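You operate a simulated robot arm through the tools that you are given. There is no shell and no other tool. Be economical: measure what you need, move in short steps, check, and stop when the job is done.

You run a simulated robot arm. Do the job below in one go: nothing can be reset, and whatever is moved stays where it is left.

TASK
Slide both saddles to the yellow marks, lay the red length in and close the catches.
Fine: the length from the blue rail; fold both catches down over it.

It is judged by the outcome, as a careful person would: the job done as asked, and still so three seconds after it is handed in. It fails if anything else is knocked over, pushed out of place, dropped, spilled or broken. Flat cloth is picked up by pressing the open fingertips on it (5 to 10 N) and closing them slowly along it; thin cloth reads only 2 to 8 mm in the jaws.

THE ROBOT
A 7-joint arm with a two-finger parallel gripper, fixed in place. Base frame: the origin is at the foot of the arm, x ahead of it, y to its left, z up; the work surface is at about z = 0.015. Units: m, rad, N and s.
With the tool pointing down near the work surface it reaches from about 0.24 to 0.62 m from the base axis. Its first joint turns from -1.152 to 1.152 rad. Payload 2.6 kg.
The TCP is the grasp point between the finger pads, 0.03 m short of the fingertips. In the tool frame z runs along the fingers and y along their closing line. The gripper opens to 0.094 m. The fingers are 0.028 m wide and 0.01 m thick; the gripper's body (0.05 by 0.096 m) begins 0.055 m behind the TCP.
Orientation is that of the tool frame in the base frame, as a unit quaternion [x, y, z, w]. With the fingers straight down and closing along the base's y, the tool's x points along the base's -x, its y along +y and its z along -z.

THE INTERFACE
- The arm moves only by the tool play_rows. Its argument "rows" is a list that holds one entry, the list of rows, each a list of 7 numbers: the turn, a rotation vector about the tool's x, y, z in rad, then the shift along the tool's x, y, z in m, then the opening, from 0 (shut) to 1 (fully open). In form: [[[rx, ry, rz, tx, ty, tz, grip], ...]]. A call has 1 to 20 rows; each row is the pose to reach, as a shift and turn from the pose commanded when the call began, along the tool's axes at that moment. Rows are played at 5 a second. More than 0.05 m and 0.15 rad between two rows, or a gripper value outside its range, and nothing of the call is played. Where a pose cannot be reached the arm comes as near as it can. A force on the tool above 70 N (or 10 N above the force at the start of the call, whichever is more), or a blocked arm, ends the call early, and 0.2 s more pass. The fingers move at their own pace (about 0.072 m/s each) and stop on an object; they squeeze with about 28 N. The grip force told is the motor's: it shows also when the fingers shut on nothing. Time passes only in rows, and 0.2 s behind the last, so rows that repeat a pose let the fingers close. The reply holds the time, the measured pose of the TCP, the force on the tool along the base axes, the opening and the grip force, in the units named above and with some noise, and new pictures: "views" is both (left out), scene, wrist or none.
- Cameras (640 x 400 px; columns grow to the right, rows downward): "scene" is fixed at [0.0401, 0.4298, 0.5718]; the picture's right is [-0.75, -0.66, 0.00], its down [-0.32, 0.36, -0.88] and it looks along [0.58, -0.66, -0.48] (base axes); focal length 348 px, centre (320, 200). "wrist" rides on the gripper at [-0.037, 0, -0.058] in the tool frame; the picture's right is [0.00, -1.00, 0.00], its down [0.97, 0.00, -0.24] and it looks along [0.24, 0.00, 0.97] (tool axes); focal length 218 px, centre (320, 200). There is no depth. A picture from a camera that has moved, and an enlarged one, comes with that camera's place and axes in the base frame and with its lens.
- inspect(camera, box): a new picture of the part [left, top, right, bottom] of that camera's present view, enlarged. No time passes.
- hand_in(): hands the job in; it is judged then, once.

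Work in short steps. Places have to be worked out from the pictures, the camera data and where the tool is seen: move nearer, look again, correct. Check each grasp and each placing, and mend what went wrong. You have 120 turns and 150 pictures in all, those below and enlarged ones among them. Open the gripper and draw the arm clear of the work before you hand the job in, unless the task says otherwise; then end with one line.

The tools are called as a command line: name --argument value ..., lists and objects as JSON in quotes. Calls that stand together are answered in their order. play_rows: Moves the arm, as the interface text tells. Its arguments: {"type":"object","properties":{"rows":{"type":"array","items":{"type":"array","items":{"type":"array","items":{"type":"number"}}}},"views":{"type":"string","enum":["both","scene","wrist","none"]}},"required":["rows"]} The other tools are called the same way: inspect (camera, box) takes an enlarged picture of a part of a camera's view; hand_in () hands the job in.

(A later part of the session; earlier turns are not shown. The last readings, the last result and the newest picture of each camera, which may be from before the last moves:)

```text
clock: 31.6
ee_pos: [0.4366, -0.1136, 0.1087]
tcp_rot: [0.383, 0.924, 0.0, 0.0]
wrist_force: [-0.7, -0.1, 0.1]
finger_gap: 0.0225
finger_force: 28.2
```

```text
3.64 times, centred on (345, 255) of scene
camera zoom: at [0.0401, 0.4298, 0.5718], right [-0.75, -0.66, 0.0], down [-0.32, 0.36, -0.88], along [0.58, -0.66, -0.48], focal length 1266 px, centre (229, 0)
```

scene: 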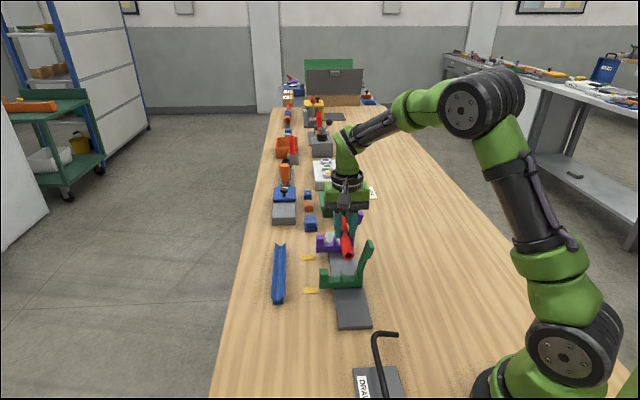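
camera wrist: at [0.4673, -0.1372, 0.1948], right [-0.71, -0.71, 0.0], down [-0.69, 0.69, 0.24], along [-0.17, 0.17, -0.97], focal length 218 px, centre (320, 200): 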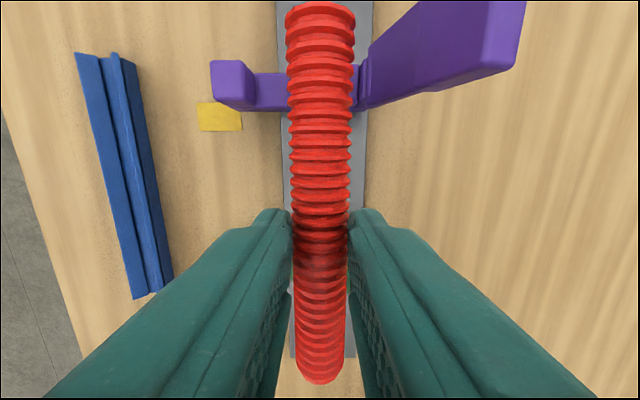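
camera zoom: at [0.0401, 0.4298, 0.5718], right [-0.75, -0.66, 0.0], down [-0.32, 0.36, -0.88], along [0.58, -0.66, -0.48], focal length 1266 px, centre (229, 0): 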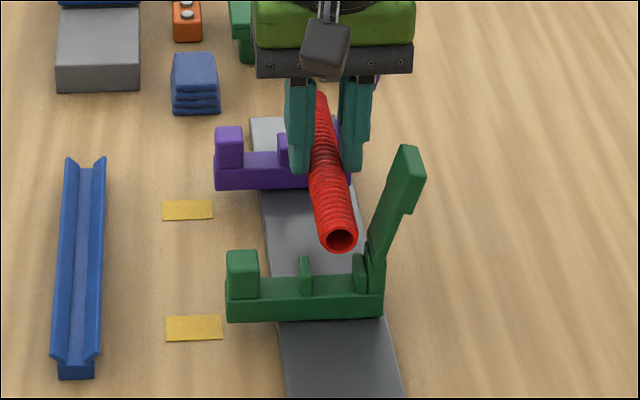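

Cheeks and rail centre read 6 px left (≈1.8 mm to +w). Correct and lower 18 mm.

play_rows --rows '[[[0, 0, 0, 0, 0.0018, 0, 0.1], [0, 0, 0, 0, 0.0018, 0.006, 0.1], [0, 0, 0, 0, 0.0018, 0.012, 0.1], [0, 0, 0, 0, 0.0018, 0.018, 0.1], [0, 0, 0, 0, 0.0018, 0.018, 0.1]]]' --views "none"

inspect --camera "wrist" --box '[190, 0, 530, 130]'

inspect --camera "scene" --box '[305, 200, 385, 310]'

```text
clock: 32.8
ee_pos: [0.4378, -0.1124, 0.0911]
tcp_rot: [0.383, 0.924, 0.0, 0.001]
wrist_force: [-0.1, 0.1, -0.7]
finger_gap: 0.0223
finger_force: 28.3
```

```text
1.88 times, centred on (360, 65) of wrist
camera zoom: at [0.4651, -0.1395, 0.1502], right [-0.71, -0.71, 0.0], down [-0.69, 0.69, 0.24], along [-0.17, 0.17, -0.97], focal length 411 px, centre (245, 454)
```

zoom: 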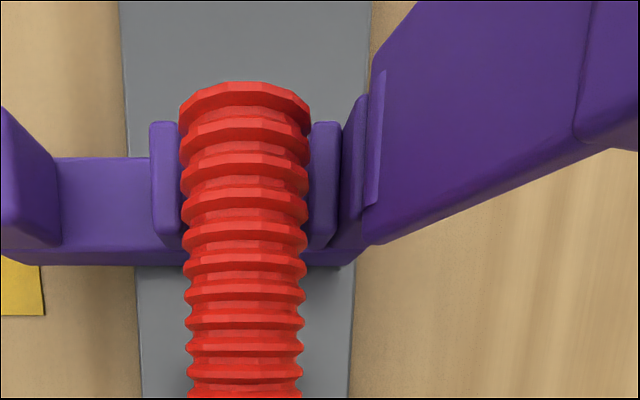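

```text
3.64 times, centred on (345, 255) of scene
camera zoom: at [0.0401, 0.4298, 0.5718], right [-0.75, -0.66, 0.0], down [-0.32, 0.36, -0.88], along [0.58, -0.66, -0.48], focal length 1266 px, centre (229, 0)
```

zoom: 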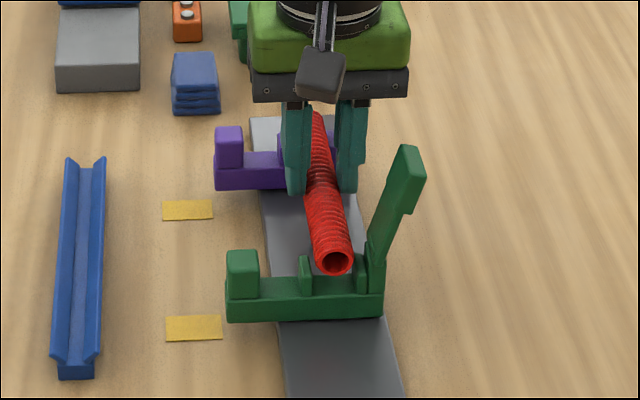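

Cheeks are now symmetric about the red (centre 245.5 vs 245). Lower in small steps watching force.

play_rows --rows '[[[0, 0, 0, 0, 0, 0.004, 0.1], [0, 0, 0, 0, 0, 0.008, 0.1], [0, 0, 0, 0, 0, 0.012, 0.1], [0, 0, 0, 0, 0, 0.012, 0.1]]]' --views "none"

inspect --camera "wrist" --box '[190, 0, 530, 130]'

inspect --camera "scene" --box '[305, 200, 385, 310]'

```text
clock: 33.8
ee_pos: [0.4387, -0.1127, 0.078]
tcp_rot: [0.383, 0.924, 0.0, 0.0]
wrist_force: [-0.1, 0.2, -0.3]
finger_gap: 0.0222
finger_force: 27.4
```

```text
1.88 times, centred on (360, 65) of wrist
camera zoom: at [0.4651, -0.1397, 0.138], right [-0.71, -0.71, 0.0], down [-0.69, 0.69, 0.24], along [-0.17, 0.17, -0.97], focal length 411 px, centre (245, 454)
```

zoom: 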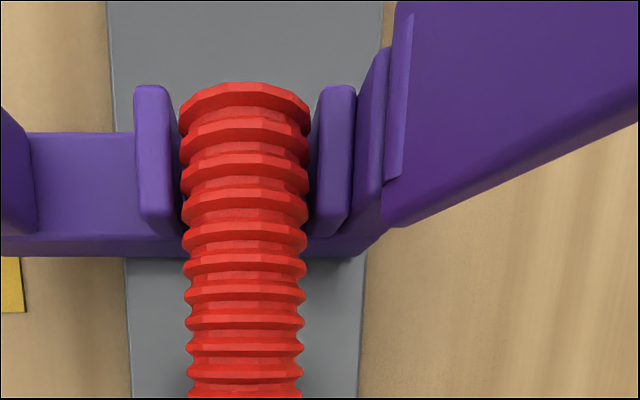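

```text
3.64 times, centred on (345, 255) of scene
camera zoom: at [0.0401, 0.4298, 0.5718], right [-0.75, -0.66, 0.0], down [-0.32, 0.36, -0.88], along [0.58, -0.66, -0.48], focal length 1266 px, centre (229, 0)
```

zoom: 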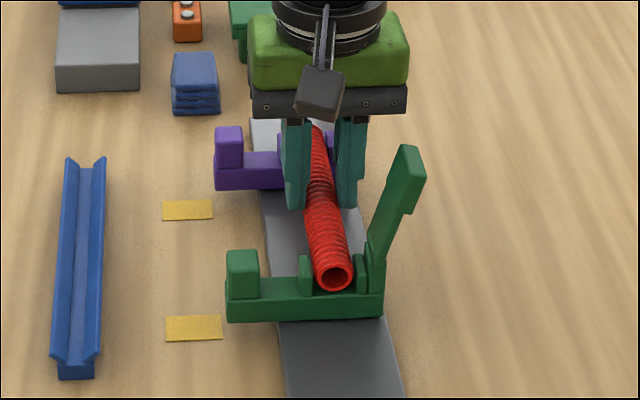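

It's entering the slots cleanly. Continue down in 2 mm steps.

play_rows --rows '[[[0, 0, 0, 0, 0, 0.002, 0.1], [0, 0, 0, 0, 0, 0.004, 0.1], [0, 0, 0, 0, 0, 0.006, 0.1], [0, 0, 0, 0, 0, 0.006, 0.1]]]' --views "none"

inspect --camera "scene" --box '[305, 200, 385, 310]'

```text
clock: 34.8
ee_pos: [0.4397, -0.1157, 0.0767]
tcp_rot: [0.383, 0.924, 0.001, 0.004]
wrist_force: [-3.8, -2.1, 33.9]
finger_gap: 0.0226
finger_force: 27.8
```

```text
3.64 times, centred on (345, 255) of scene
camera zoom: at [0.0399, 0.4299, 0.5718], right [-0.75, -0.66, 0.0], down [-0.32, 0.36, -0.88], along [0.58, -0.66, -0.48], focal length 1266 px, centre (229, 0)
```

zoom: 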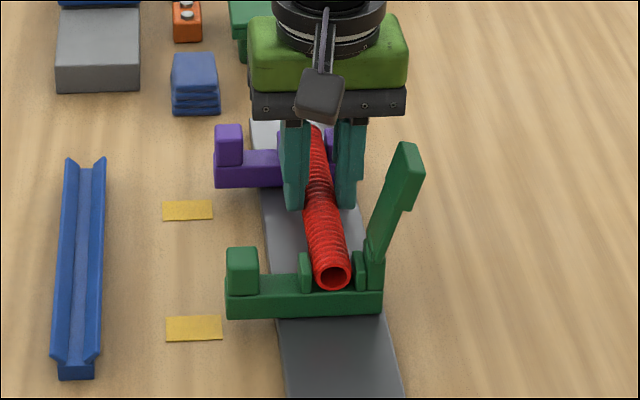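

Contact force 34 N: it is seated. Ease off 4 mm, open just enough, and rise.

play_rows --rows '[[[0, 0, 0, 0, 0, -0.003, 0.1], [0, 0, 0, 0, 0, -0.004, 0.2], [0, 0, 0, 0, 0, -0.004, 0.4], [0, 0, 0, 0, 0, -0.004, 0.45], [0, 0, 0, 0, 0, -0.02, 0.45], [0, 0, 0, 0, 0, -0.05, 0.45], [0, 0, 0, 0, 0, -0.09, 0.45], [0, 0, 0, 0, 0, -0.12, 0.45], [0, 0, 0, 0, 0, -0.12, 0.45]]]'

inspect --camera "scene" --box '[305, 200, 385, 310]'

```text
clock: 36.8
ee_pos: [0.4362, -0.1141, 0.1945]
tcp_rot: [0.382, 0.924, 0.0, 0.0]
wrist_force: [0.9, -0.2, 0.0]
finger_gap: 0.0424
finger_force: 0.1
camera wrist: at [0.4633, -0.1398, 0.2533], right [-0.71, -0.71, 0.0], down [-0.69, 0.69, 0.24], along [-0.17, 0.17, -0.97], focal length 218 px, centre (320, 200)
```

scene: 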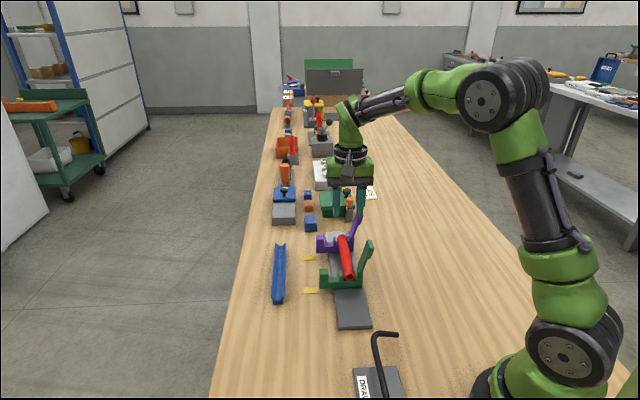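
wrist: 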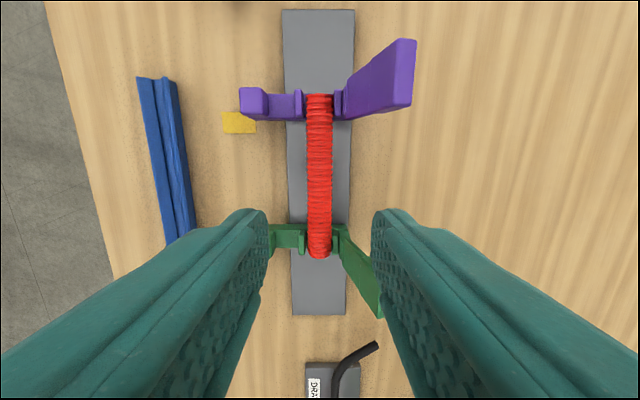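

```text
3.64 times, centred on (345, 255) of scene
camera zoom: at [0.0401, 0.4298, 0.5718], right [-0.75, -0.66, 0.0], down [-0.32, 0.36, -0.88], along [0.58, -0.66, -0.48], focal length 1266 px, centre (229, 0)
```

zoom: 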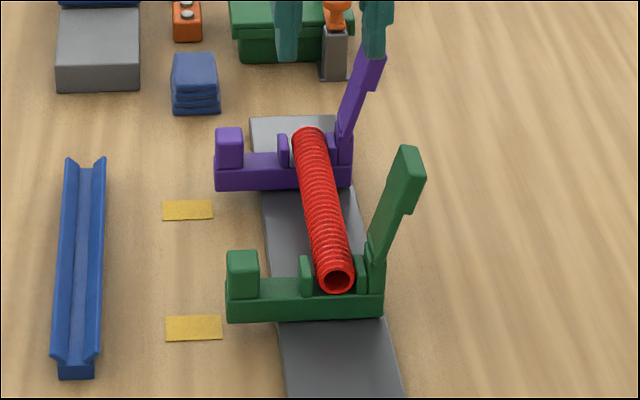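

The red sits in both slots with equal overhang and the saddles still look aligned. Next the catches: green hinge ≈(w 0.204, z 0.058), tip ≈(w 0.18, z 0.13). I'll close the fingers and move behind the green catch, up high.

play_rows --rows '[[[0, 0, 0, 0, 0, -0.015, 0.2], [0, 0, 0, 0.02, -0.033, -0.015, 0], [0, 0, 0, 0.04, -0.066, -0.015, 0], [0, 0, 0, 0.059, -0.1, -0.015, 0], [0, 0, 0, 0.059, -0.1, -0.015, 0]]]'

inspect --camera "scene" --box '[305, 180, 405, 310]'

```text
clock: 38.0
ee_pos: [0.3294, -0.141, 0.208]
tcp_rot: [0.383, 0.924, 0.001, -0.001]
wrist_force: [-0.1, 0.3, 0.0]
finger_gap: 0.0
finger_force: 28.1
camera wrist: at [0.3568, -0.1684, 0.267], right [-0.71, -0.71, 0.0], down [-0.69, 0.69, 0.24], along [-0.17, 0.17, -0.97], focal length 218 px, centre (320, 200)
```

scene: 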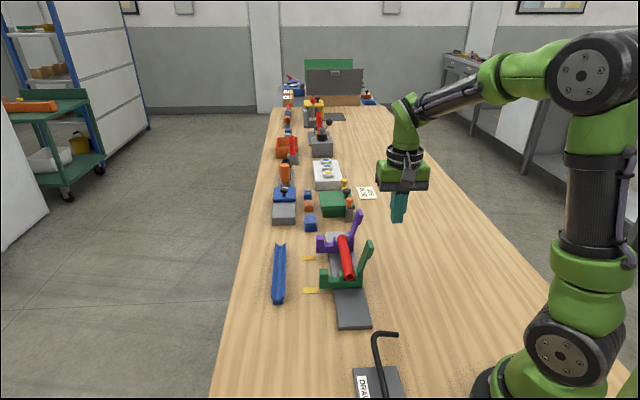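
wrist: 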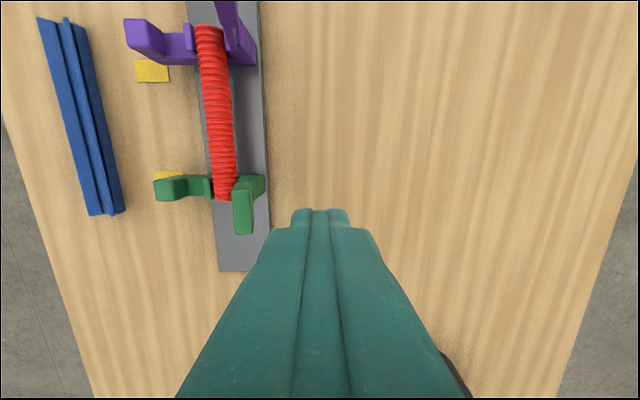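

```text
3.08 times, centred on (355, 245) of scene
camera zoom: at [0.0401, 0.4298, 0.5718], right [-0.75, -0.66, 0.0], down [-0.32, 0.36, -0.88], along [0.58, -0.66, -0.48], focal length 1071 px, centre (212, 62)
```

zoom: 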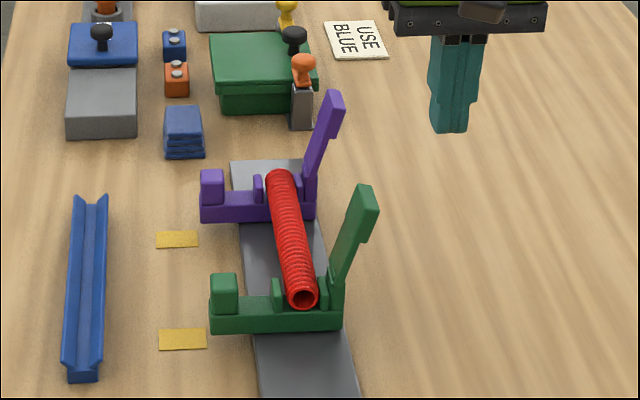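

Aligned behind the green catch and clear of it. Lower tips to z≈0.10 and begin pushing toward +w.

play_rows --rows '[[[0, 0, 0, 0.002, 0, 0.035, 0], [0, 0, 0, 0.002, 0, 0.075, 0], [0, 0, 0, 0.002, 0, 0.075, 0], [0, 0, 0, 0.002, 0.015, 0.075, 0], [0, 0, 0, 0.002, 0.03, 0.075, 0], [0, 0, 0, 0.002, 0.045, 0.075, 0], [0, 0, 0, 0.002, 0.055, 0.075, 0]]]'

inspect --camera "scene" --box '[305, 180, 405, 310]'

```text
clock: 39.6
ee_pos: [0.3654, -0.0991, 0.133]
tcp_rot: [0.383, 0.924, 0.0, -0.001]
wrist_force: [0.9, -0.9, -0.1]
finger_gap: 0.0005
finger_force: 28.0
camera wrist: at [0.3924, -0.1268, 0.1914], right [-0.71, -0.71, 0.0], down [-0.69, 0.69, 0.24], along [-0.17, 0.17, -0.97], focal length 218 px, centre (320, 200)
```

scene: 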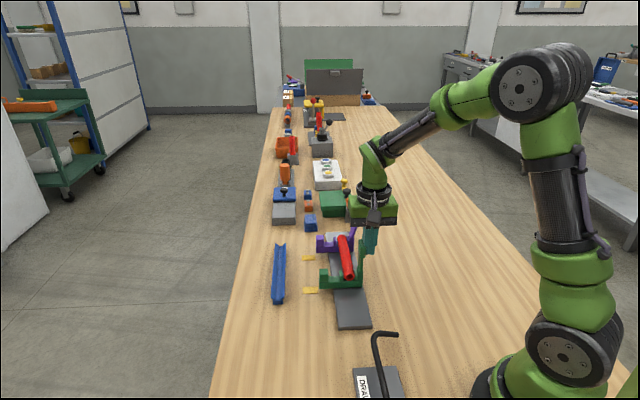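
wrist: 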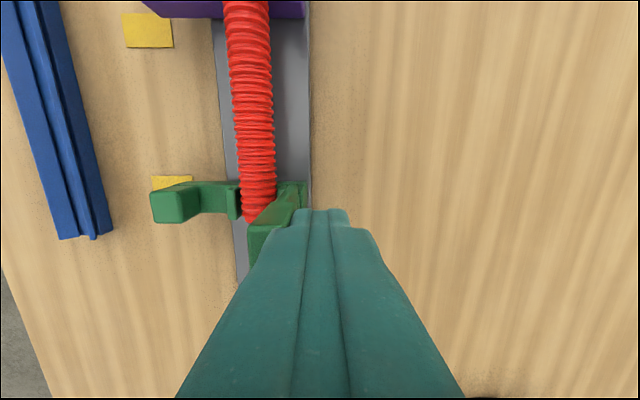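

```text
3.08 times, centred on (355, 245) of scene
camera zoom: at [0.0401, 0.4298, 0.5718], right [-0.75, -0.66, 0.0], down [-0.32, 0.36, -0.88], along [0.58, -0.66, -0.48], focal length 1071 px, centre (212, 62)
```

zoom: 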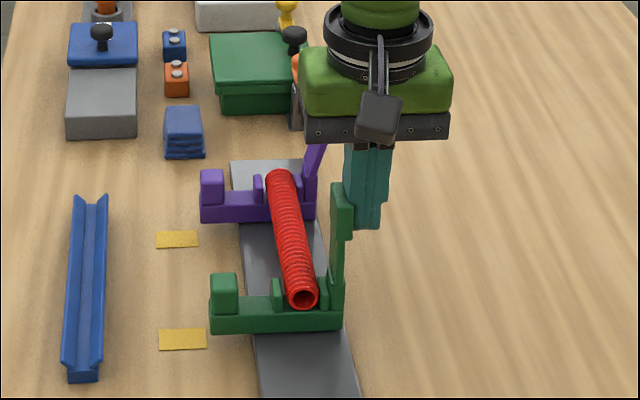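

The catch is now vertical with little force. Continue pushing over past 45°.

play_rows --rows '[[[0, 0, 0, 0, 0.012, 0, 0], [0, 0, 0, 0, 0.024, 0, 0], [0, 0, 0, 0, 0.036, 0.002, 0], [0, 0, 0, 0, 0.046, 0.006, 0], [0, 0, 0, 0, 0.054, 0.012, 0], [0, 0, 0, 0, 0.06, 0.018, 0]]]'

inspect --camera "scene" --box '[305, 180, 405, 310]'

```text
clock: 41.0
ee_pos: [0.4061, -0.06, 0.1152]
tcp_rot: [0.383, 0.924, -0.001, 0.0]
wrist_force: [0.8, 0.5, -0.2]
finger_gap: 0.0
finger_force: 28.7
camera wrist: at [0.4336, -0.0864, 0.1751], right [-0.71, -0.71, 0.0], down [-0.69, 0.69, 0.24], along [-0.17, 0.17, -0.97], focal length 218 px, centre (320, 200)
```

scene: 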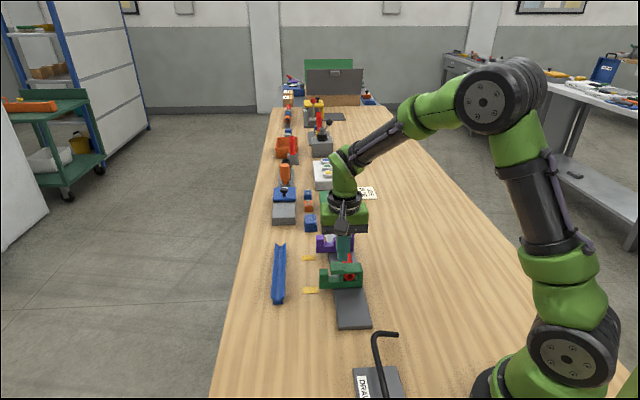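
wrist: 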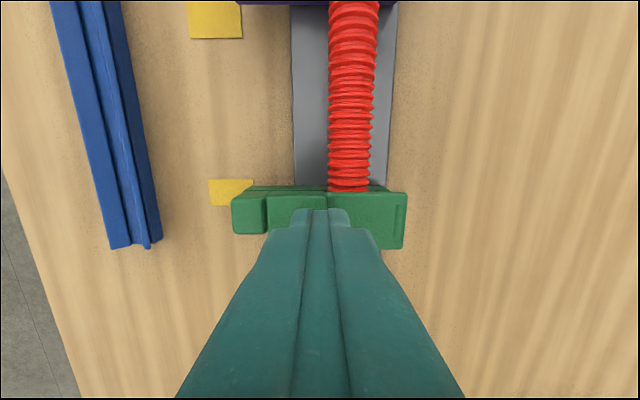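

```text
3.08 times, centred on (355, 245) of scene
camera zoom: at [0.0401, 0.4298, 0.5718], right [-0.75, -0.66, 0.0], down [-0.32, 0.36, -0.88], along [0.58, -0.66, -0.48], focal length 1071 px, centre (212, 62)
```

zoom: 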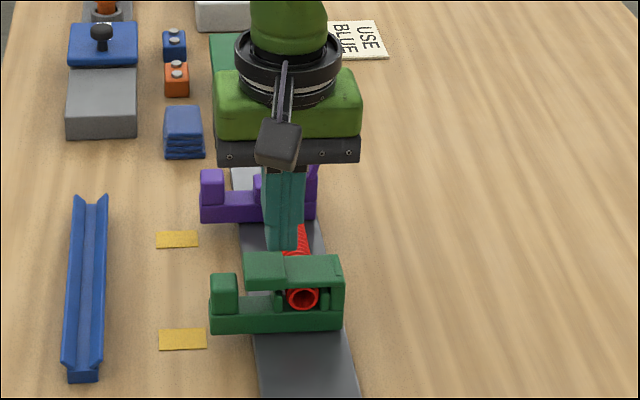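

The green catch has folded down across the red. Press it down gently on the end lug to make sure it's seated.

play_rows --rows '[[[0, 0, 0, 0, 0.01, 0, 0], [0, 0, 0, 0, 0.01, 0.005, 0], [0, 0, 0, 0, 0.01, 0.01, 0], [0, 0, 0, 0, 0.01, 0.013, 0], [0, 0, 0, 0, 0.01, 0.013, 0]]]' --views "none"

inspect --camera "scene" --box '[310, 225, 380, 310]'

```text
clock: 42.2
ee_pos: [0.4141, -0.0524, 0.1028]
tcp_rot: [0.382, 0.924, -0.001, 0.0]
wrist_force: [-0.5, 0.0, -0.3]
finger_gap: 0.0
finger_force: 28.0
```

```text
4.71 times, centred on (345, 268) of scene
camera zoom: at [0.0401, 0.4298, 0.5718], right [-0.75, -0.66, 0.0], down [-0.32, 0.36, -0.88], along [0.58, -0.66, -0.48], focal length 1639 px, centre (202, -118)
```

zoom: 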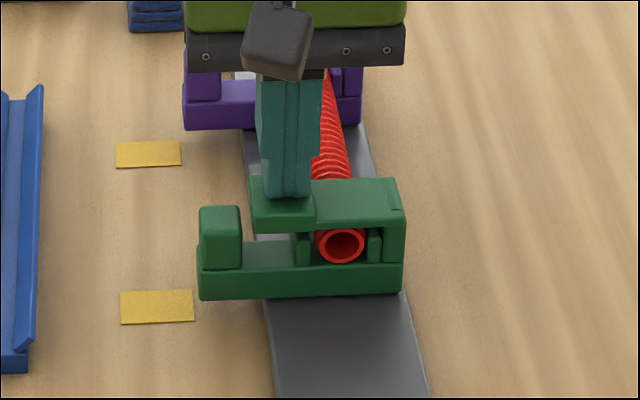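

No contact yet; continue down in small steps.

play_rows --rows '[[[0, 0, 0, 0, 0, 0.003, 0], [0, 0, 0, 0, 0, 0.006, 0], [0, 0, 0, 0, 0, 0.009, 0], [0, 0, 0, 0, 0, 0.012, 0], [0, 0, 0, 0, 0, 0.012, 0]]]' --views "none"

inspect --camera "scene" --box '[310, 225, 380, 310]'

```text
clock: 43.1
ee_pos: [0.4174, -0.0564, 0.1011]
tcp_rot: [0.384, 0.923, 0.001, 0.011]
wrist_force: [-3.9, -5.5, 21.9]
finger_gap: 0.0
finger_force: 28.1
stopped in row 4: the force on the tool passed its limit (the readings are from after the stop); the commanded pose is now the measured one
```

```text
4.71 times, centred on (345, 268) of scene
camera zoom: at [0.04, 0.4298, 0.5718], right [-0.75, -0.66, 0.0], down [-0.32, 0.36, -0.88], along [0.58, -0.66, -0.48], focal length 1639 px, centre (202, -118)
```

zoom: 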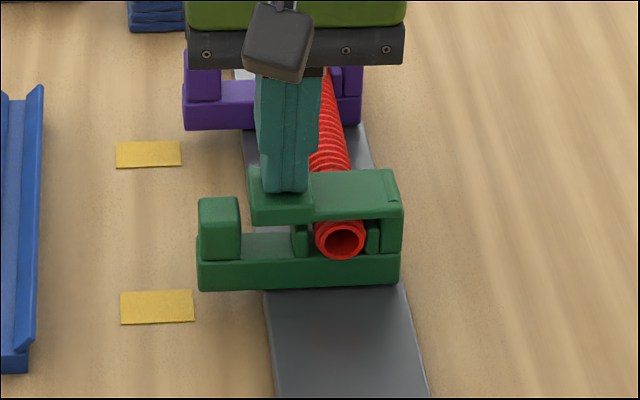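

Pressing over 20–70 N: the catch is at its stop, but the compliance seems to have shoved the green saddle some mm along the rail. Rise and look.

play_rows --rows '[[[0, 0, 0, 0, 0, -0.01, 0], [0, 0, 0, 0, 0, -0.04, 0], [0, 0, 0, 0, 0, -0.08, 0], [0, 0, 0, 0, 0.03, -0.1, 0], [0, 0, 0, 0, 0.03, -0.1, 0]]]'

inspect --camera "scene" --box '[310, 225, 380, 310]'

```text
clock: 44.3
ee_pos: [0.4345, -0.0362, 0.1957]
tcp_rot: [0.384, 0.923, 0.0, 0.008]
wrist_force: [0.0, 0.4, -0.6]
finger_gap: 0.0
finger_force: 28.4
camera wrist: at [0.4612, -0.0634, 0.2557], right [-0.71, -0.71, -0.01], down [-0.69, 0.69, 0.23], along [-0.15, 0.17, -0.97], focal length 218 px, centre (320, 200)
```

scene: 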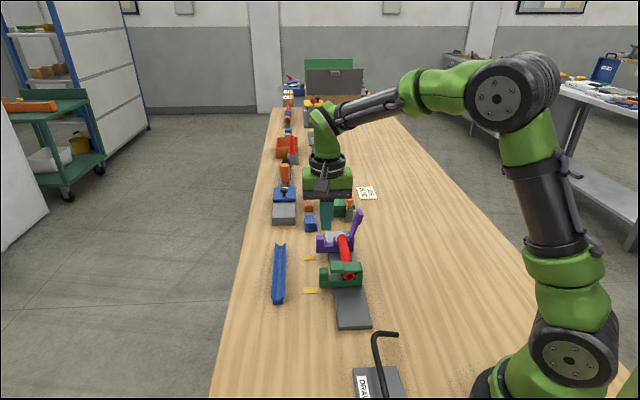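
wrist: 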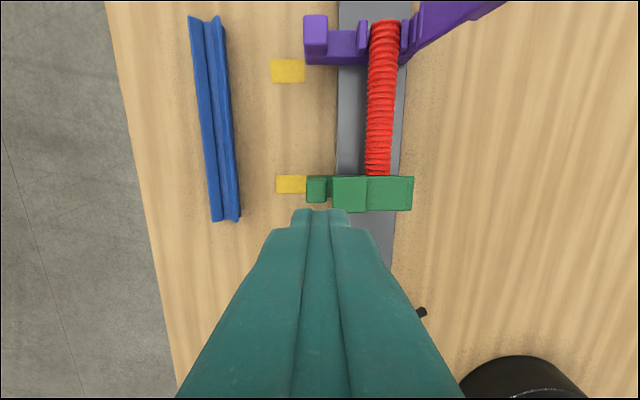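

```text
4.71 times, centred on (345, 268) of scene
camera zoom: at [0.0401, 0.4298, 0.5718], right [-0.75, -0.66, 0.0], down [-0.32, 0.36, -0.88], along [0.58, -0.66, -0.48], focal length 1639 px, centre (202, -118)
```

zoom: 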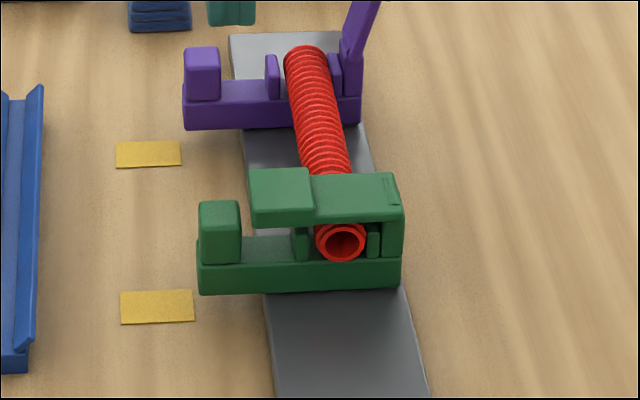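

The green catch is closed over the red, but the saddle moved ≈3 mm along +s; I'll realign afterwards. First the purple catch: straighten the tool and go behind it.

play_rows --rows '[[[0.0061, 0.0148, 0, 0, 0, -0.015, 0], [0.0061, 0.0148, 0, -0.025, -0.032, -0.015, 0], [0.0061, 0.0148, 0, -0.05, -0.065, -0.015, 0], [0.0061, 0.0148, 0, -0.075, -0.097, -0.015, 0], [0.0061, 0.0148, 0, -0.1, -0.13, -0.015, 0], [0.0061, 0.0148, 0, -0.116, -0.15, -0.015, 0], [0.0061, 0.0148, 0, -0.116, -0.15, -0.015, 0]]]'

```text
clock: 45.9
ee_pos: [0.41, -0.218, 0.213]
tcp_rot: [0.384, 0.924, 0.0, 0.0]
wrist_force: [-0.8, 0.4, -1.0]
finger_gap: 0.0001
finger_force: 27.6
camera wrist: at [0.4374, -0.2468, 0.2725], right [-0.71, -0.71, 0.0], down [-0.68, 0.69, 0.24], along [-0.17, 0.17, -0.97], focal length 218 px, centre (320, 200)
```

scene: 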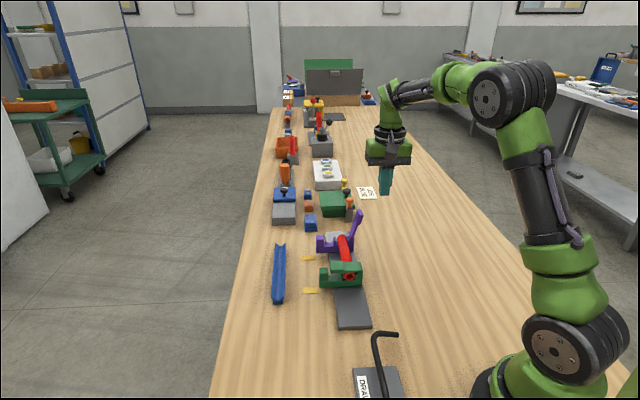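
wrist: 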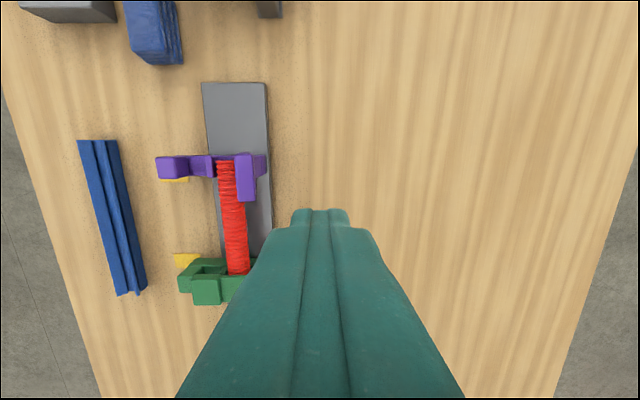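

Same manoeuvre for the purple catch, shifting 5 mm in +s for centring.

play_rows --rows '[[[0, 0, 0, -0.005, -0.003, 0.04, 0], [0, 0, 0, -0.005, -0.003, 0.08, 0], [0, 0, 0, -0.005, -0.003, 0.08, 0], [0, 0, 0, -0.005, 0.012, 0.08, 0], [0, 0, 0, -0.005, 0.027, 0.08, 0], [0, 0, 0, -0.005, 0.042, 0.08, 0], [0, 0, 0, -0.005, 0.054, 0.08, 0], [0, 0, 0, -0.005, 0.066, 0.08, 0], [0, 0, 0, -0.005, 0.078, 0.08, 0], [0, 0, 0, -0.005, 0.09, 0.082, 0], [0, 0, 0, -0.005, 0.1, 0.086, 0], [0, 0, 0, -0.005, 0.108, 0.092, 0], [0, 0, 0, -0.005, 0.114, 0.098, 0], [0, 0, 0, -0.005, 0.114, 0.098, 0]]]'

inspect --camera "scene" --box '[305, 200, 385, 310]'

```text
clock: 48.9
ee_pos: [0.4955, -0.1455, 0.1141]
tcp_rot: [0.384, 0.923, 0.001, 0.0]
wrist_force: [0.7, -0.6, -0.5]
finger_gap: 0.0
finger_force: 27.8
camera wrist: at [0.5223, -0.1712, 0.1735], right [-0.71, -0.7, 0.0], down [-0.68, 0.69, 0.24], along [-0.17, 0.17, -0.97], focal length 218 px, centre (320, 200)
```

scene: 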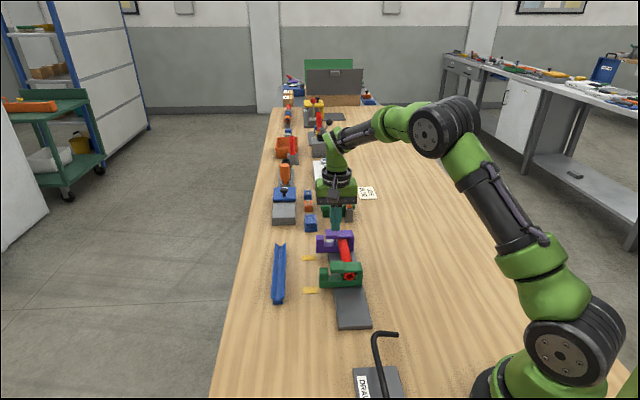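
wrist: 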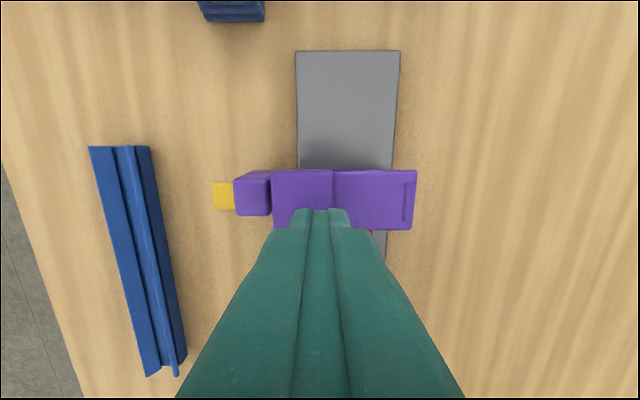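

```text
3.64 times, centred on (345, 255) of scene
camera zoom: at [0.0401, 0.4298, 0.5718], right [-0.75, -0.66, 0.0], down [-0.32, 0.36, -0.88], along [0.58, -0.66, -0.48], focal length 1266 px, centre (229, 0)
```

zoom: 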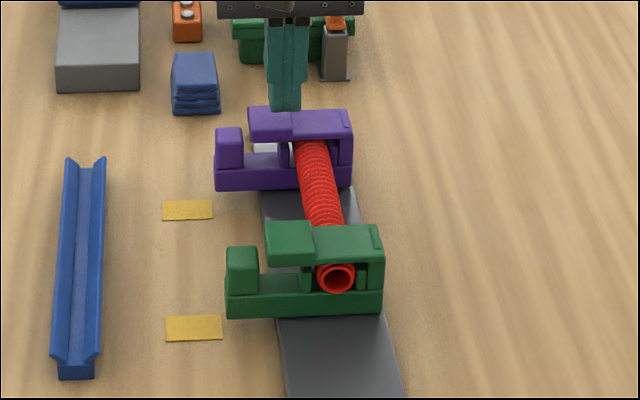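

Purple folded down too. A gentle confirmation press on its lug, small steps, centred on the catch.

play_rows --rows '[[[0, 0, 0, 0.004, 0.01, 0, 0], [0, 0, 0, 0.004, 0.01, 0.008, 0], [0, 0, 0, 0.004, 0.01, 0.0125, 0], [0, 0, 0, 0.004, 0.01, 0.0145, 0], [0, 0, 0, 0.004, 0.01, 0.0145, 0]]]' --views "none"

```text
clock: 50.1
ee_pos: [0.501, -0.1342, 0.102]
tcp_rot: [0.385, 0.923, 0.001, 0.0]
wrist_force: [0.8, 0.1, -0.4]
finger_gap: 0.0
finger_force: 27.7
```

play_rows --rows '[[[0, 0, 0, 0, 0, 0.001, 0], [0, 0, 0, 0, 0, 0.002, 0], [0, 0, 0, 0, 0, 0.003, 0]]]' --views "none"

```text
clock: 50.9
ee_pos: [0.5009, -0.1354, 0.1004]
tcp_rot: [0.384, 0.923, 0.0, 0.002]
wrist_force: [-1.2, -1.6, 15.2]
finger_gap: 0.0
finger_force: 28.2
```

Purple is at its stop (15 N, same height as green). Rise, turn back 90° and view both saddles against the marks.

play_rows --rows '[[[0, 0, 0, 0, 0, -0.03, 0], [0, 0, 0, 0, 0, -0.07, 0.3], [0, 0, -0.131, 0.005, 0.003, -0.08, 0.6], [0, 0, -0.262, 0.01, 0.005, -0.08, 0.6], [0, 0, -0.393, 0.015, 0.008, -0.08, 0.6], [0, 0, -0.524, 0.02, 0.01, -0.08, 0.6], [0, 0, -0.655, 0.025, 0.013, -0.08, 0.6], [0, 0, -0.785, 0.03, 0.015, -0.08, 0.6], [0, 0, -0.916, 0.035, 0.018, -0.08, 0.6], [0, 0, -1.047, 0.04, 0.02, -0.08, 0.6], [0, 0, -1.178, 0.045, 0.023, -0.08, 0.6], [0, 0, -1.309, 0.05, 0.025, -0.08, 0.6], [0, 0, -1.44, 0.055, 0.027, -0.08, 0.6], [0, 0, -1.5708, 0.06, 0.03, -0.08, 0.6], [0, 0, -1.5708, 0.06, 0.03, -0.08, 0.6]]]' --views "wrist"

```text
clock: 54.1
ee_pos: [0.4788, -0.0709, 0.1781]
tcp_rot: [-0.382, 0.924, 0.0, 0.0]
wrist_force: [0.6, 0.5, 0.5]
finger_gap: 0.0563
finger_force: 0.1
camera wrist: at [0.5056, -0.0456, 0.2378], right [0.71, -0.71, 0.0], down [-0.69, -0.69, 0.24], along [-0.17, -0.17, -0.97], focal length 218 px, centre (320, 200)
```

wrist: 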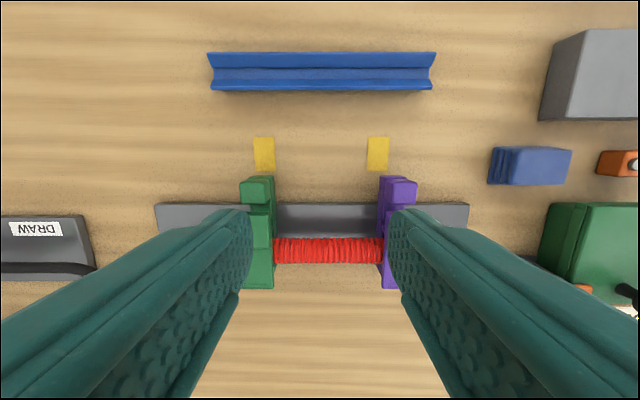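

Move over the green saddle at TCP z≈0.12 to measure against its mark.

play_rows --rows '[[[0, 0, 0, 0, 0.03, 0, 0.6], [0, 0, 0, 0, 0.057, 0.015, 0.6], [0, 0, 0, 0, 0.057, 0.05, 0.6], [0, 0, 0, 0, 0.057, 0.05, 0.6]]]' --views "none"

inspect --camera "wrist" --box '[240, 100, 400, 260]'

```text
clock: 55.1
ee_pos: [0.4378, -0.0284, 0.1286]
tcp_rot: [-0.381, 0.925, 0.0, 0.001]
wrist_force: [0.1, -0.3, 0.1]
finger_gap: 0.0564
finger_force: 0.0
```

```text
2.50 times, centred on (320, 180) of wrist
camera zoom: at [0.4657, -0.0032, 0.1877], right [0.71, -0.71, 0.0], down [-0.69, -0.68, 0.24], along [-0.17, -0.17, -0.97], focal length 546 px, centre (320, 250)
```

zoom: 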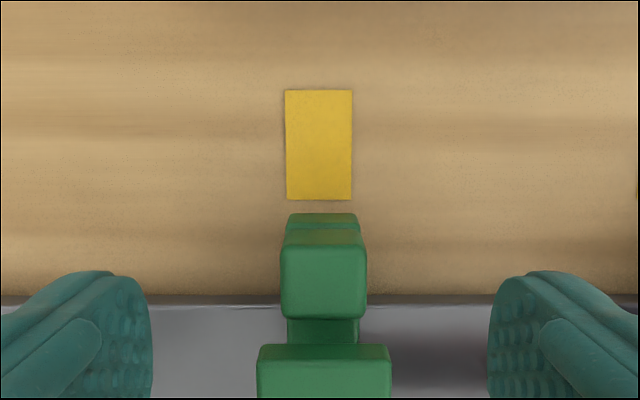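

Green is only ≈1.4 mm past the mark centre. Check purple the same way.

play_rows --rows '[[[0, 0, 0, 0, -0.04, -0.01, 0.6], [0, 0, 0, 0, -0.08, -0.01, 0.6], [0, 0, 0, 0, -0.119, 0, 0.6], [0, 0, 0, 0, -0.119, 0, 0.6]]]' --views "none"

inspect --camera "wrist" --box '[240, 100, 400, 260]'

```text
clock: 56.1
ee_pos: [0.5238, -0.1161, 0.132]
tcp_rot: [-0.38, 0.925, 0.0, 0.001]
wrist_force: [-0.9, 0.4, -0.4]
finger_gap: 0.0564
finger_force: 0.0
```

```text
2.50 times, centred on (320, 180) of wrist
camera zoom: at [0.5503, -0.0906, 0.1901], right [0.7, -0.71, 0.0], down [-0.69, -0.68, 0.24], along [-0.17, -0.17, -0.97], focal length 546 px, centre (320, 250)
```

zoom: 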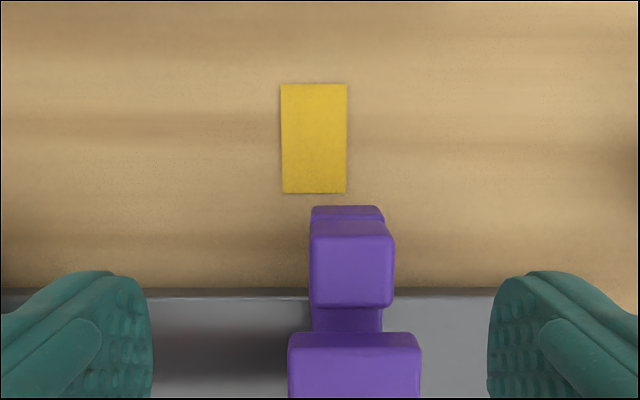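

Purple has been displaced ≈9 mm in +s. I'll centre over it, grip the post and slide it back.

play_rows --rows '[[[0, 0, 0, 0, -0.0076, 0.01, 0.6], [0, 0, 0, 0, -0.0076, 0.04, 0.6], [0, 0, 0, 0, -0.0076, 0.069, 0.6], [0, 0, 0, 0, -0.0076, 0.069, 0.6]]]' --views "both"

```text
clock: 57.1
ee_pos: [0.5294, -0.1217, 0.0614]
tcp_rot: [-0.381, 0.925, 0.0, 0.002]
wrist_force: [0.6, -0.3, 0.1]
finger_gap: 0.0563
finger_force: 0.0
camera wrist: at [0.5564, -0.0952, 0.1201], right [0.7, -0.71, 0.0], down [-0.69, -0.68, 0.24], along [-0.17, -0.17, -0.97], focal length 218 px, centre (320, 200)
```

scene: 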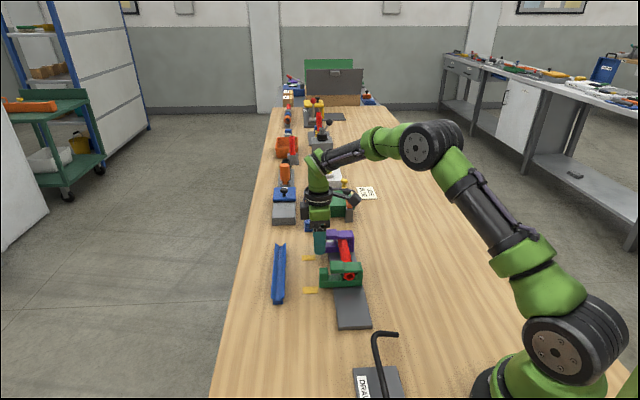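
wrist: 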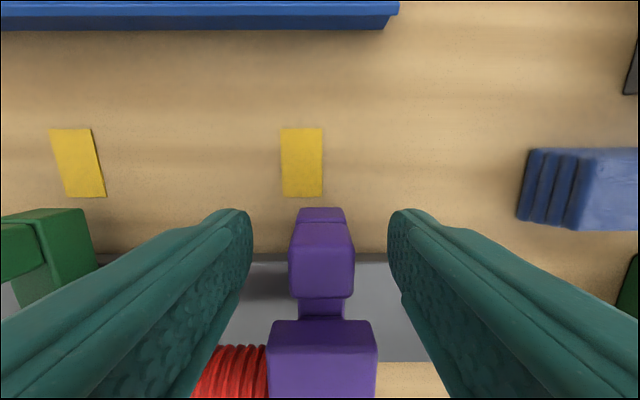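

Saddle is 9.6 mm past the mark. Grip and slide 8 mm first.

play_rows --rows '[[[0, 0, 0, 0, 0, 0, 0.3], [0, 0, 0, 0, 0, 0, 0.1], [0, 0, 0, 0, 0, 0, 0], [0, 0, 0, 0, 0.003, 0, 0], [0, 0, 0, 0, 0.006, 0, 0], [0, 0, 0, 0, 0.008, 0, 0], [0, 0, 0, 0, 0.008, 0, 0]]]' --views "wrist"

```text
clock: 58.7
ee_pos: [0.5248, -0.1142, 0.0626]
tcp_rot: [-0.383, 0.924, -0.001, 0.004]
wrist_force: [-1.4, -2.1, 30.0]
finger_gap: 0.0214
finger_force: 44.7
camera wrist: at [0.5501, -0.089, 0.1216], right [0.71, -0.71, 0.01], down [-0.69, -0.68, 0.24], along [-0.16, -0.17, -0.97], focal length 218 px, centre (320, 200)
```

wrist: 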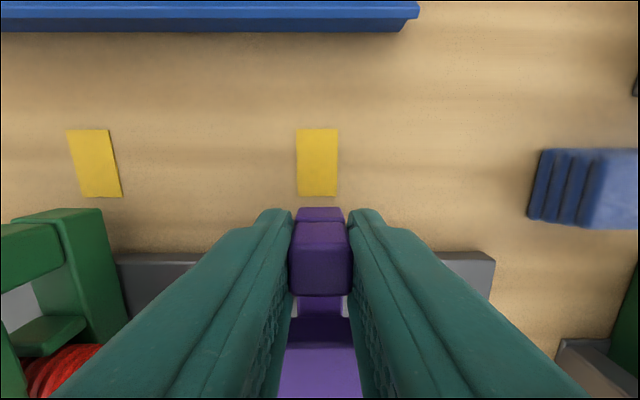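

3 px (≈1.6 mm) left; nudge 1.8 mm.

play_rows --rows '[[[0, 0, 0, 0, 0.001, 0, 0], [0, 0, 0, 0, 0.0018, 0, 0], [0, 0, 0, 0, 0.0018, 0, 0]]]' --views "wrist"

```text
clock: 59.5
ee_pos: [0.5225, -0.1127, 0.0607]
tcp_rot: [-0.382, 0.924, -0.002, 0.003]
wrist_force: [-4.1, -4.5, 32.0]
finger_gap: 0.0215
finger_force: 45.3
camera wrist: at [0.549, -0.088, 0.1216], right [0.7, -0.71, 0.01], down [-0.69, -0.68, 0.24], along [-0.16, -0.17, -0.97], focal length 218 px, centre (320, 200)
```

wrist: 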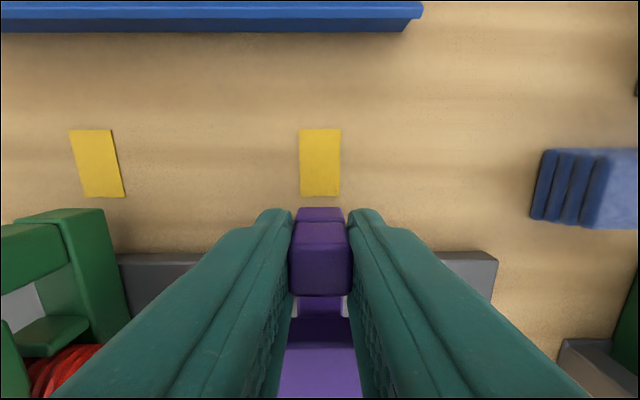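

Mark centred (320). Release gradually, then rise slightly and verify.

play_rows --rows '[[[0, 0, 0, 0, 0, 0, 0.22], [0, 0, 0, 0, 0, 0, 0.26], [0, 0, 0, 0, 0, 0, 0.35], [0, 0, 0, 0, 0, 0, 0.6], [0, 0, 0, 0, 0, 0, 0.6]]]' --views "wrist"

inspect --camera "scene" --box '[305, 200, 385, 310]'

```text
clock: 60.7
ee_pos: [0.5219, -0.1119, 0.0617]
tcp_rot: [-0.381, 0.924, -0.002, 0.004]
wrist_force: [-3.3, -2.4, 27.6]
finger_gap: 0.0568
finger_force: 0.2
camera wrist: at [0.549, -0.0875, 0.121], right [0.7, -0.71, 0.0], down [-0.69, -0.68, 0.24], along [-0.16, -0.17, -0.97], focal length 218 px, centre (320, 200)
```

wrist: 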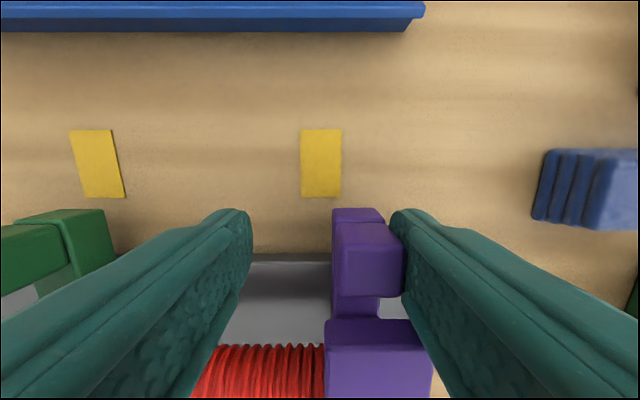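

```text
3.64 times, centred on (345, 255) of scene
camera zoom: at [0.0399, 0.4299, 0.5718], right [-0.75, -0.66, 0.0], down [-0.32, 0.36, -0.88], along [0.58, -0.66, -0.48], focal length 1266 px, centre (229, 0)
```

zoom: 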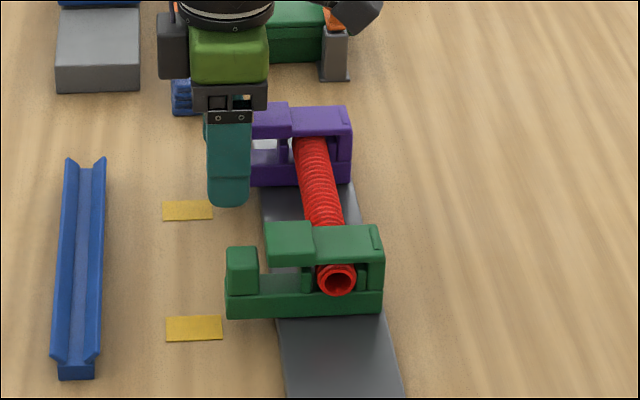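

On opening, the saddle followed the +s finger: there's still 28 N of vertical load, so a tip is bearing down on it. That explains the displacement. Rise to unload first.

play_rows --rows '[[[0, 0, 0, 0, 0, -0.002, 0.6], [0, 0, 0, 0, 0, -0.004, 0.6], [0, 0, 0, 0, 0, -0.006, 0.6], [0, 0, 0, 0, 0, -0.006, 0.6]]]' --views "wrist"

inspect --camera "wrist" --box '[300, 180, 460, 340]'

```text
clock: 61.7
ee_pos: [0.5213, -0.1127, 0.0646]
tcp_rot: [-0.381, 0.924, 0.002, 0.0]
wrist_force: [-0.2, -0.9, 0.8]
finger_gap: 0.0564
finger_force: 0.0
camera wrist: at [0.5477, -0.0871, 0.1238], right [0.71, -0.71, 0.0], down [-0.69, -0.69, 0.24], along [-0.17, -0.17, -0.97], focal length 218 px, centre (320, 200)
```

wrist: 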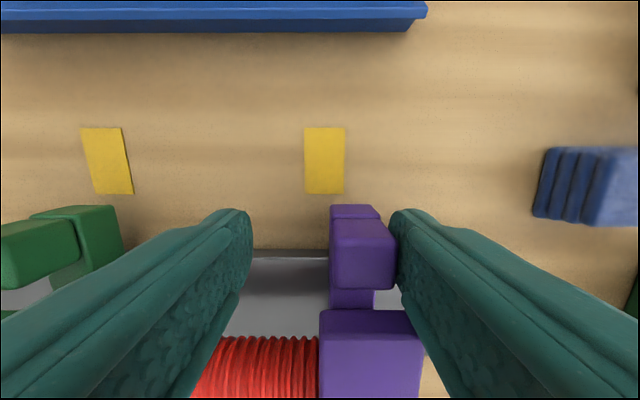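

```text
2.50 times, centred on (380, 260) of wrist
camera zoom: at [0.5477, -0.0871, 0.1238], right [0.71, -0.71, 0.0], down [-0.69, -0.69, 0.24], along [-0.17, -0.17, -0.97], focal length 546 px, centre (170, 50)
```

zoom: 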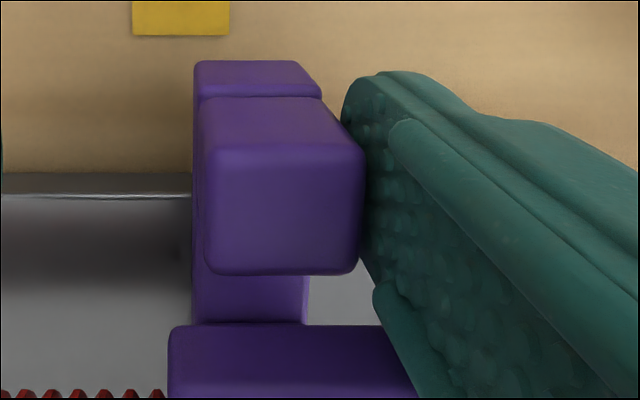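

Load is zero now. I'll recentre on the saddle, 7 mm further out in w (clear of the lug) and slightly higher, then grip again.

play_rows --rows '[[[0, 0, 0, 0, -0.008, -0.001, 0.6], [0, 0, 0, -0.007, -0.0155, -0.001, 0.6], [0, 0, 0, -0.007, -0.0155, -0.001, 0.6], [0, 0, 0, -0.007, -0.0155, -0.001, 0.3], [0, 0, 0, -0.007, -0.0155, -0.001, 0.1], [0, 0, 0, -0.007, -0.0155, -0.001, 0], [0, 0, 0, -0.007, -0.0155, -0.001, 0]]]' --views "wrist"

```text
clock: 63.3
ee_pos: [0.5361, -0.119, 0.0668]
tcp_rot: [-0.381, 0.925, 0.0, 0.001]
wrist_force: [1.1, 0.6, 0.1]
finger_gap: 0.0212
finger_force: 45.3
camera wrist: at [0.5637, -0.094, 0.1253], right [0.71, -0.71, 0.0], down [-0.69, -0.69, 0.24], along [-0.17, -0.17, -0.97], focal length 218 px, centre (320, 200)
```

wrist: 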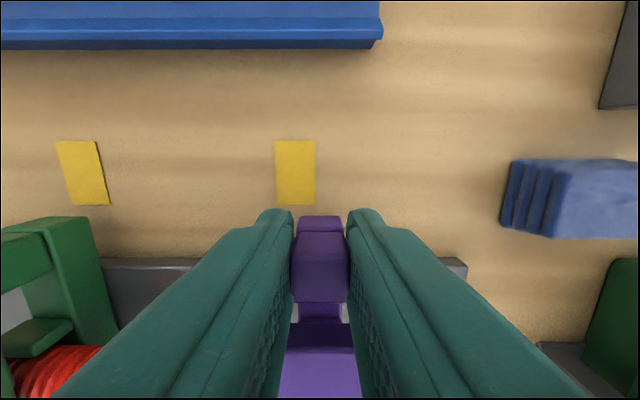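

Clean grip with no vertical load. Mark 25.5 px off → slide 13.5 mm.

play_rows --rows '[[[0, 0, 0, 0, 0.004, 0, 0], [0, 0, 0, 0, 0.008, 0, 0], [0, 0, 0, 0, 0.012, 0, 0], [0, 0, 0, 0, 0.0135, 0, 0], [0, 0, 0, 0, 0.0135, 0, 0]]]' --views "wrist"

```text
clock: 64.5
ee_pos: [0.528, -0.1112, 0.066]
tcp_rot: [-0.381, 0.925, 0.0, -0.001]
wrist_force: [-5.9, -6.6, 2.5]
finger_gap: 0.0212
finger_force: 44.8
camera wrist: at [0.5548, -0.085, 0.1252], right [0.7, -0.71, 0.0], down [-0.69, -0.68, 0.24], along [-0.17, -0.17, -0.97], focal length 218 px, centre (320, 200)
```

wrist: 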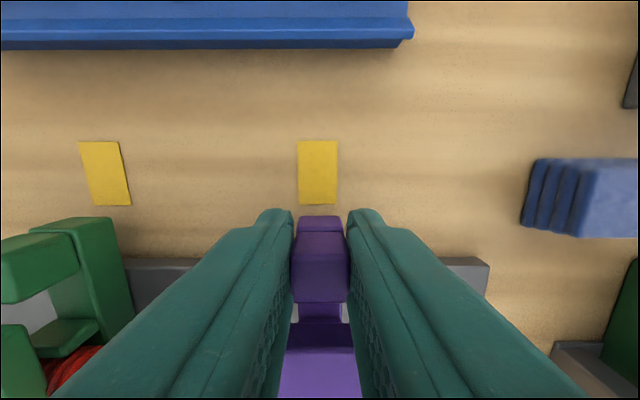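

1.5 mm more, then open slowly.

play_rows --rows '[[[0, 0, 0, 0, 0.0016, 0, 0], [0, 0, 0, 0, 0.0016, 0, 0]]]' --views "wrist"

```text
clock: 65.1
ee_pos: [0.5265, -0.1102, 0.0665]
tcp_rot: [-0.381, 0.925, 0.001, 0.0]
wrist_force: [-8.4, -7.4, 8.4]
finger_gap: 0.0214
finger_force: 45.0
camera wrist: at [0.5539, -0.084, 0.1252], right [0.7, -0.71, 0.0], down [-0.69, -0.68, 0.24], along [-0.17, -0.17, -0.97], focal length 218 px, centre (320, 200)
```

wrist: 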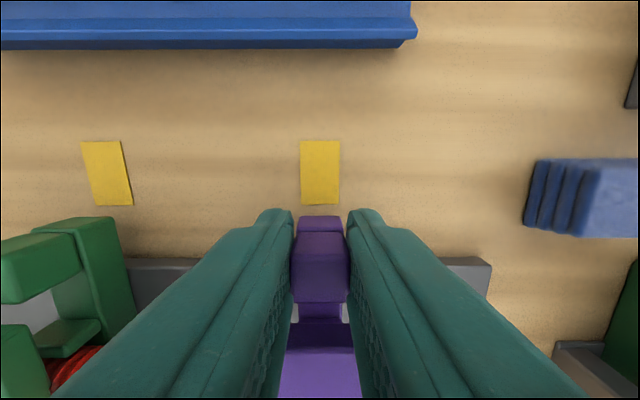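

Aligned (mark 320). Relieve the 8 N upward load by 0.5 mm, then open in stages and check.

play_rows --rows '[[[0, 0, 0, 0, 0, -0.0006, 0], [0, 0, 0, 0, 0, -0.0006, 0.23], [0, 0, 0, 0, 0, -0.0006, 0.3], [0, 0, 0, 0, 0, -0.0006, 0.5], [0, 0, 0, 0, 0, -0.0006, 0.5]]]' --views "wrist"

```text
clock: 66.3
ee_pos: [0.5276, -0.1071, 0.068]
tcp_rot: [-0.381, 0.924, 0.0, 0.001]
wrist_force: [-0.2, -0.9, 0.2]
finger_gap: 0.0472
finger_force: 0.1
camera wrist: at [0.554, -0.0828, 0.1263], right [0.7, -0.71, 0.0], down [-0.69, -0.68, 0.24], along [-0.17, -0.17, -0.97], focal length 218 px, centre (320, 200)
```

wrist: 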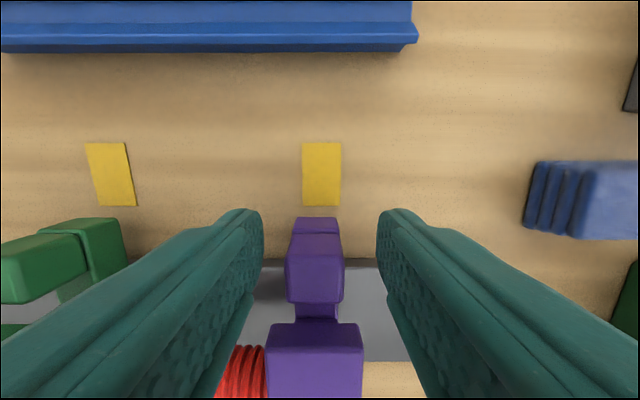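

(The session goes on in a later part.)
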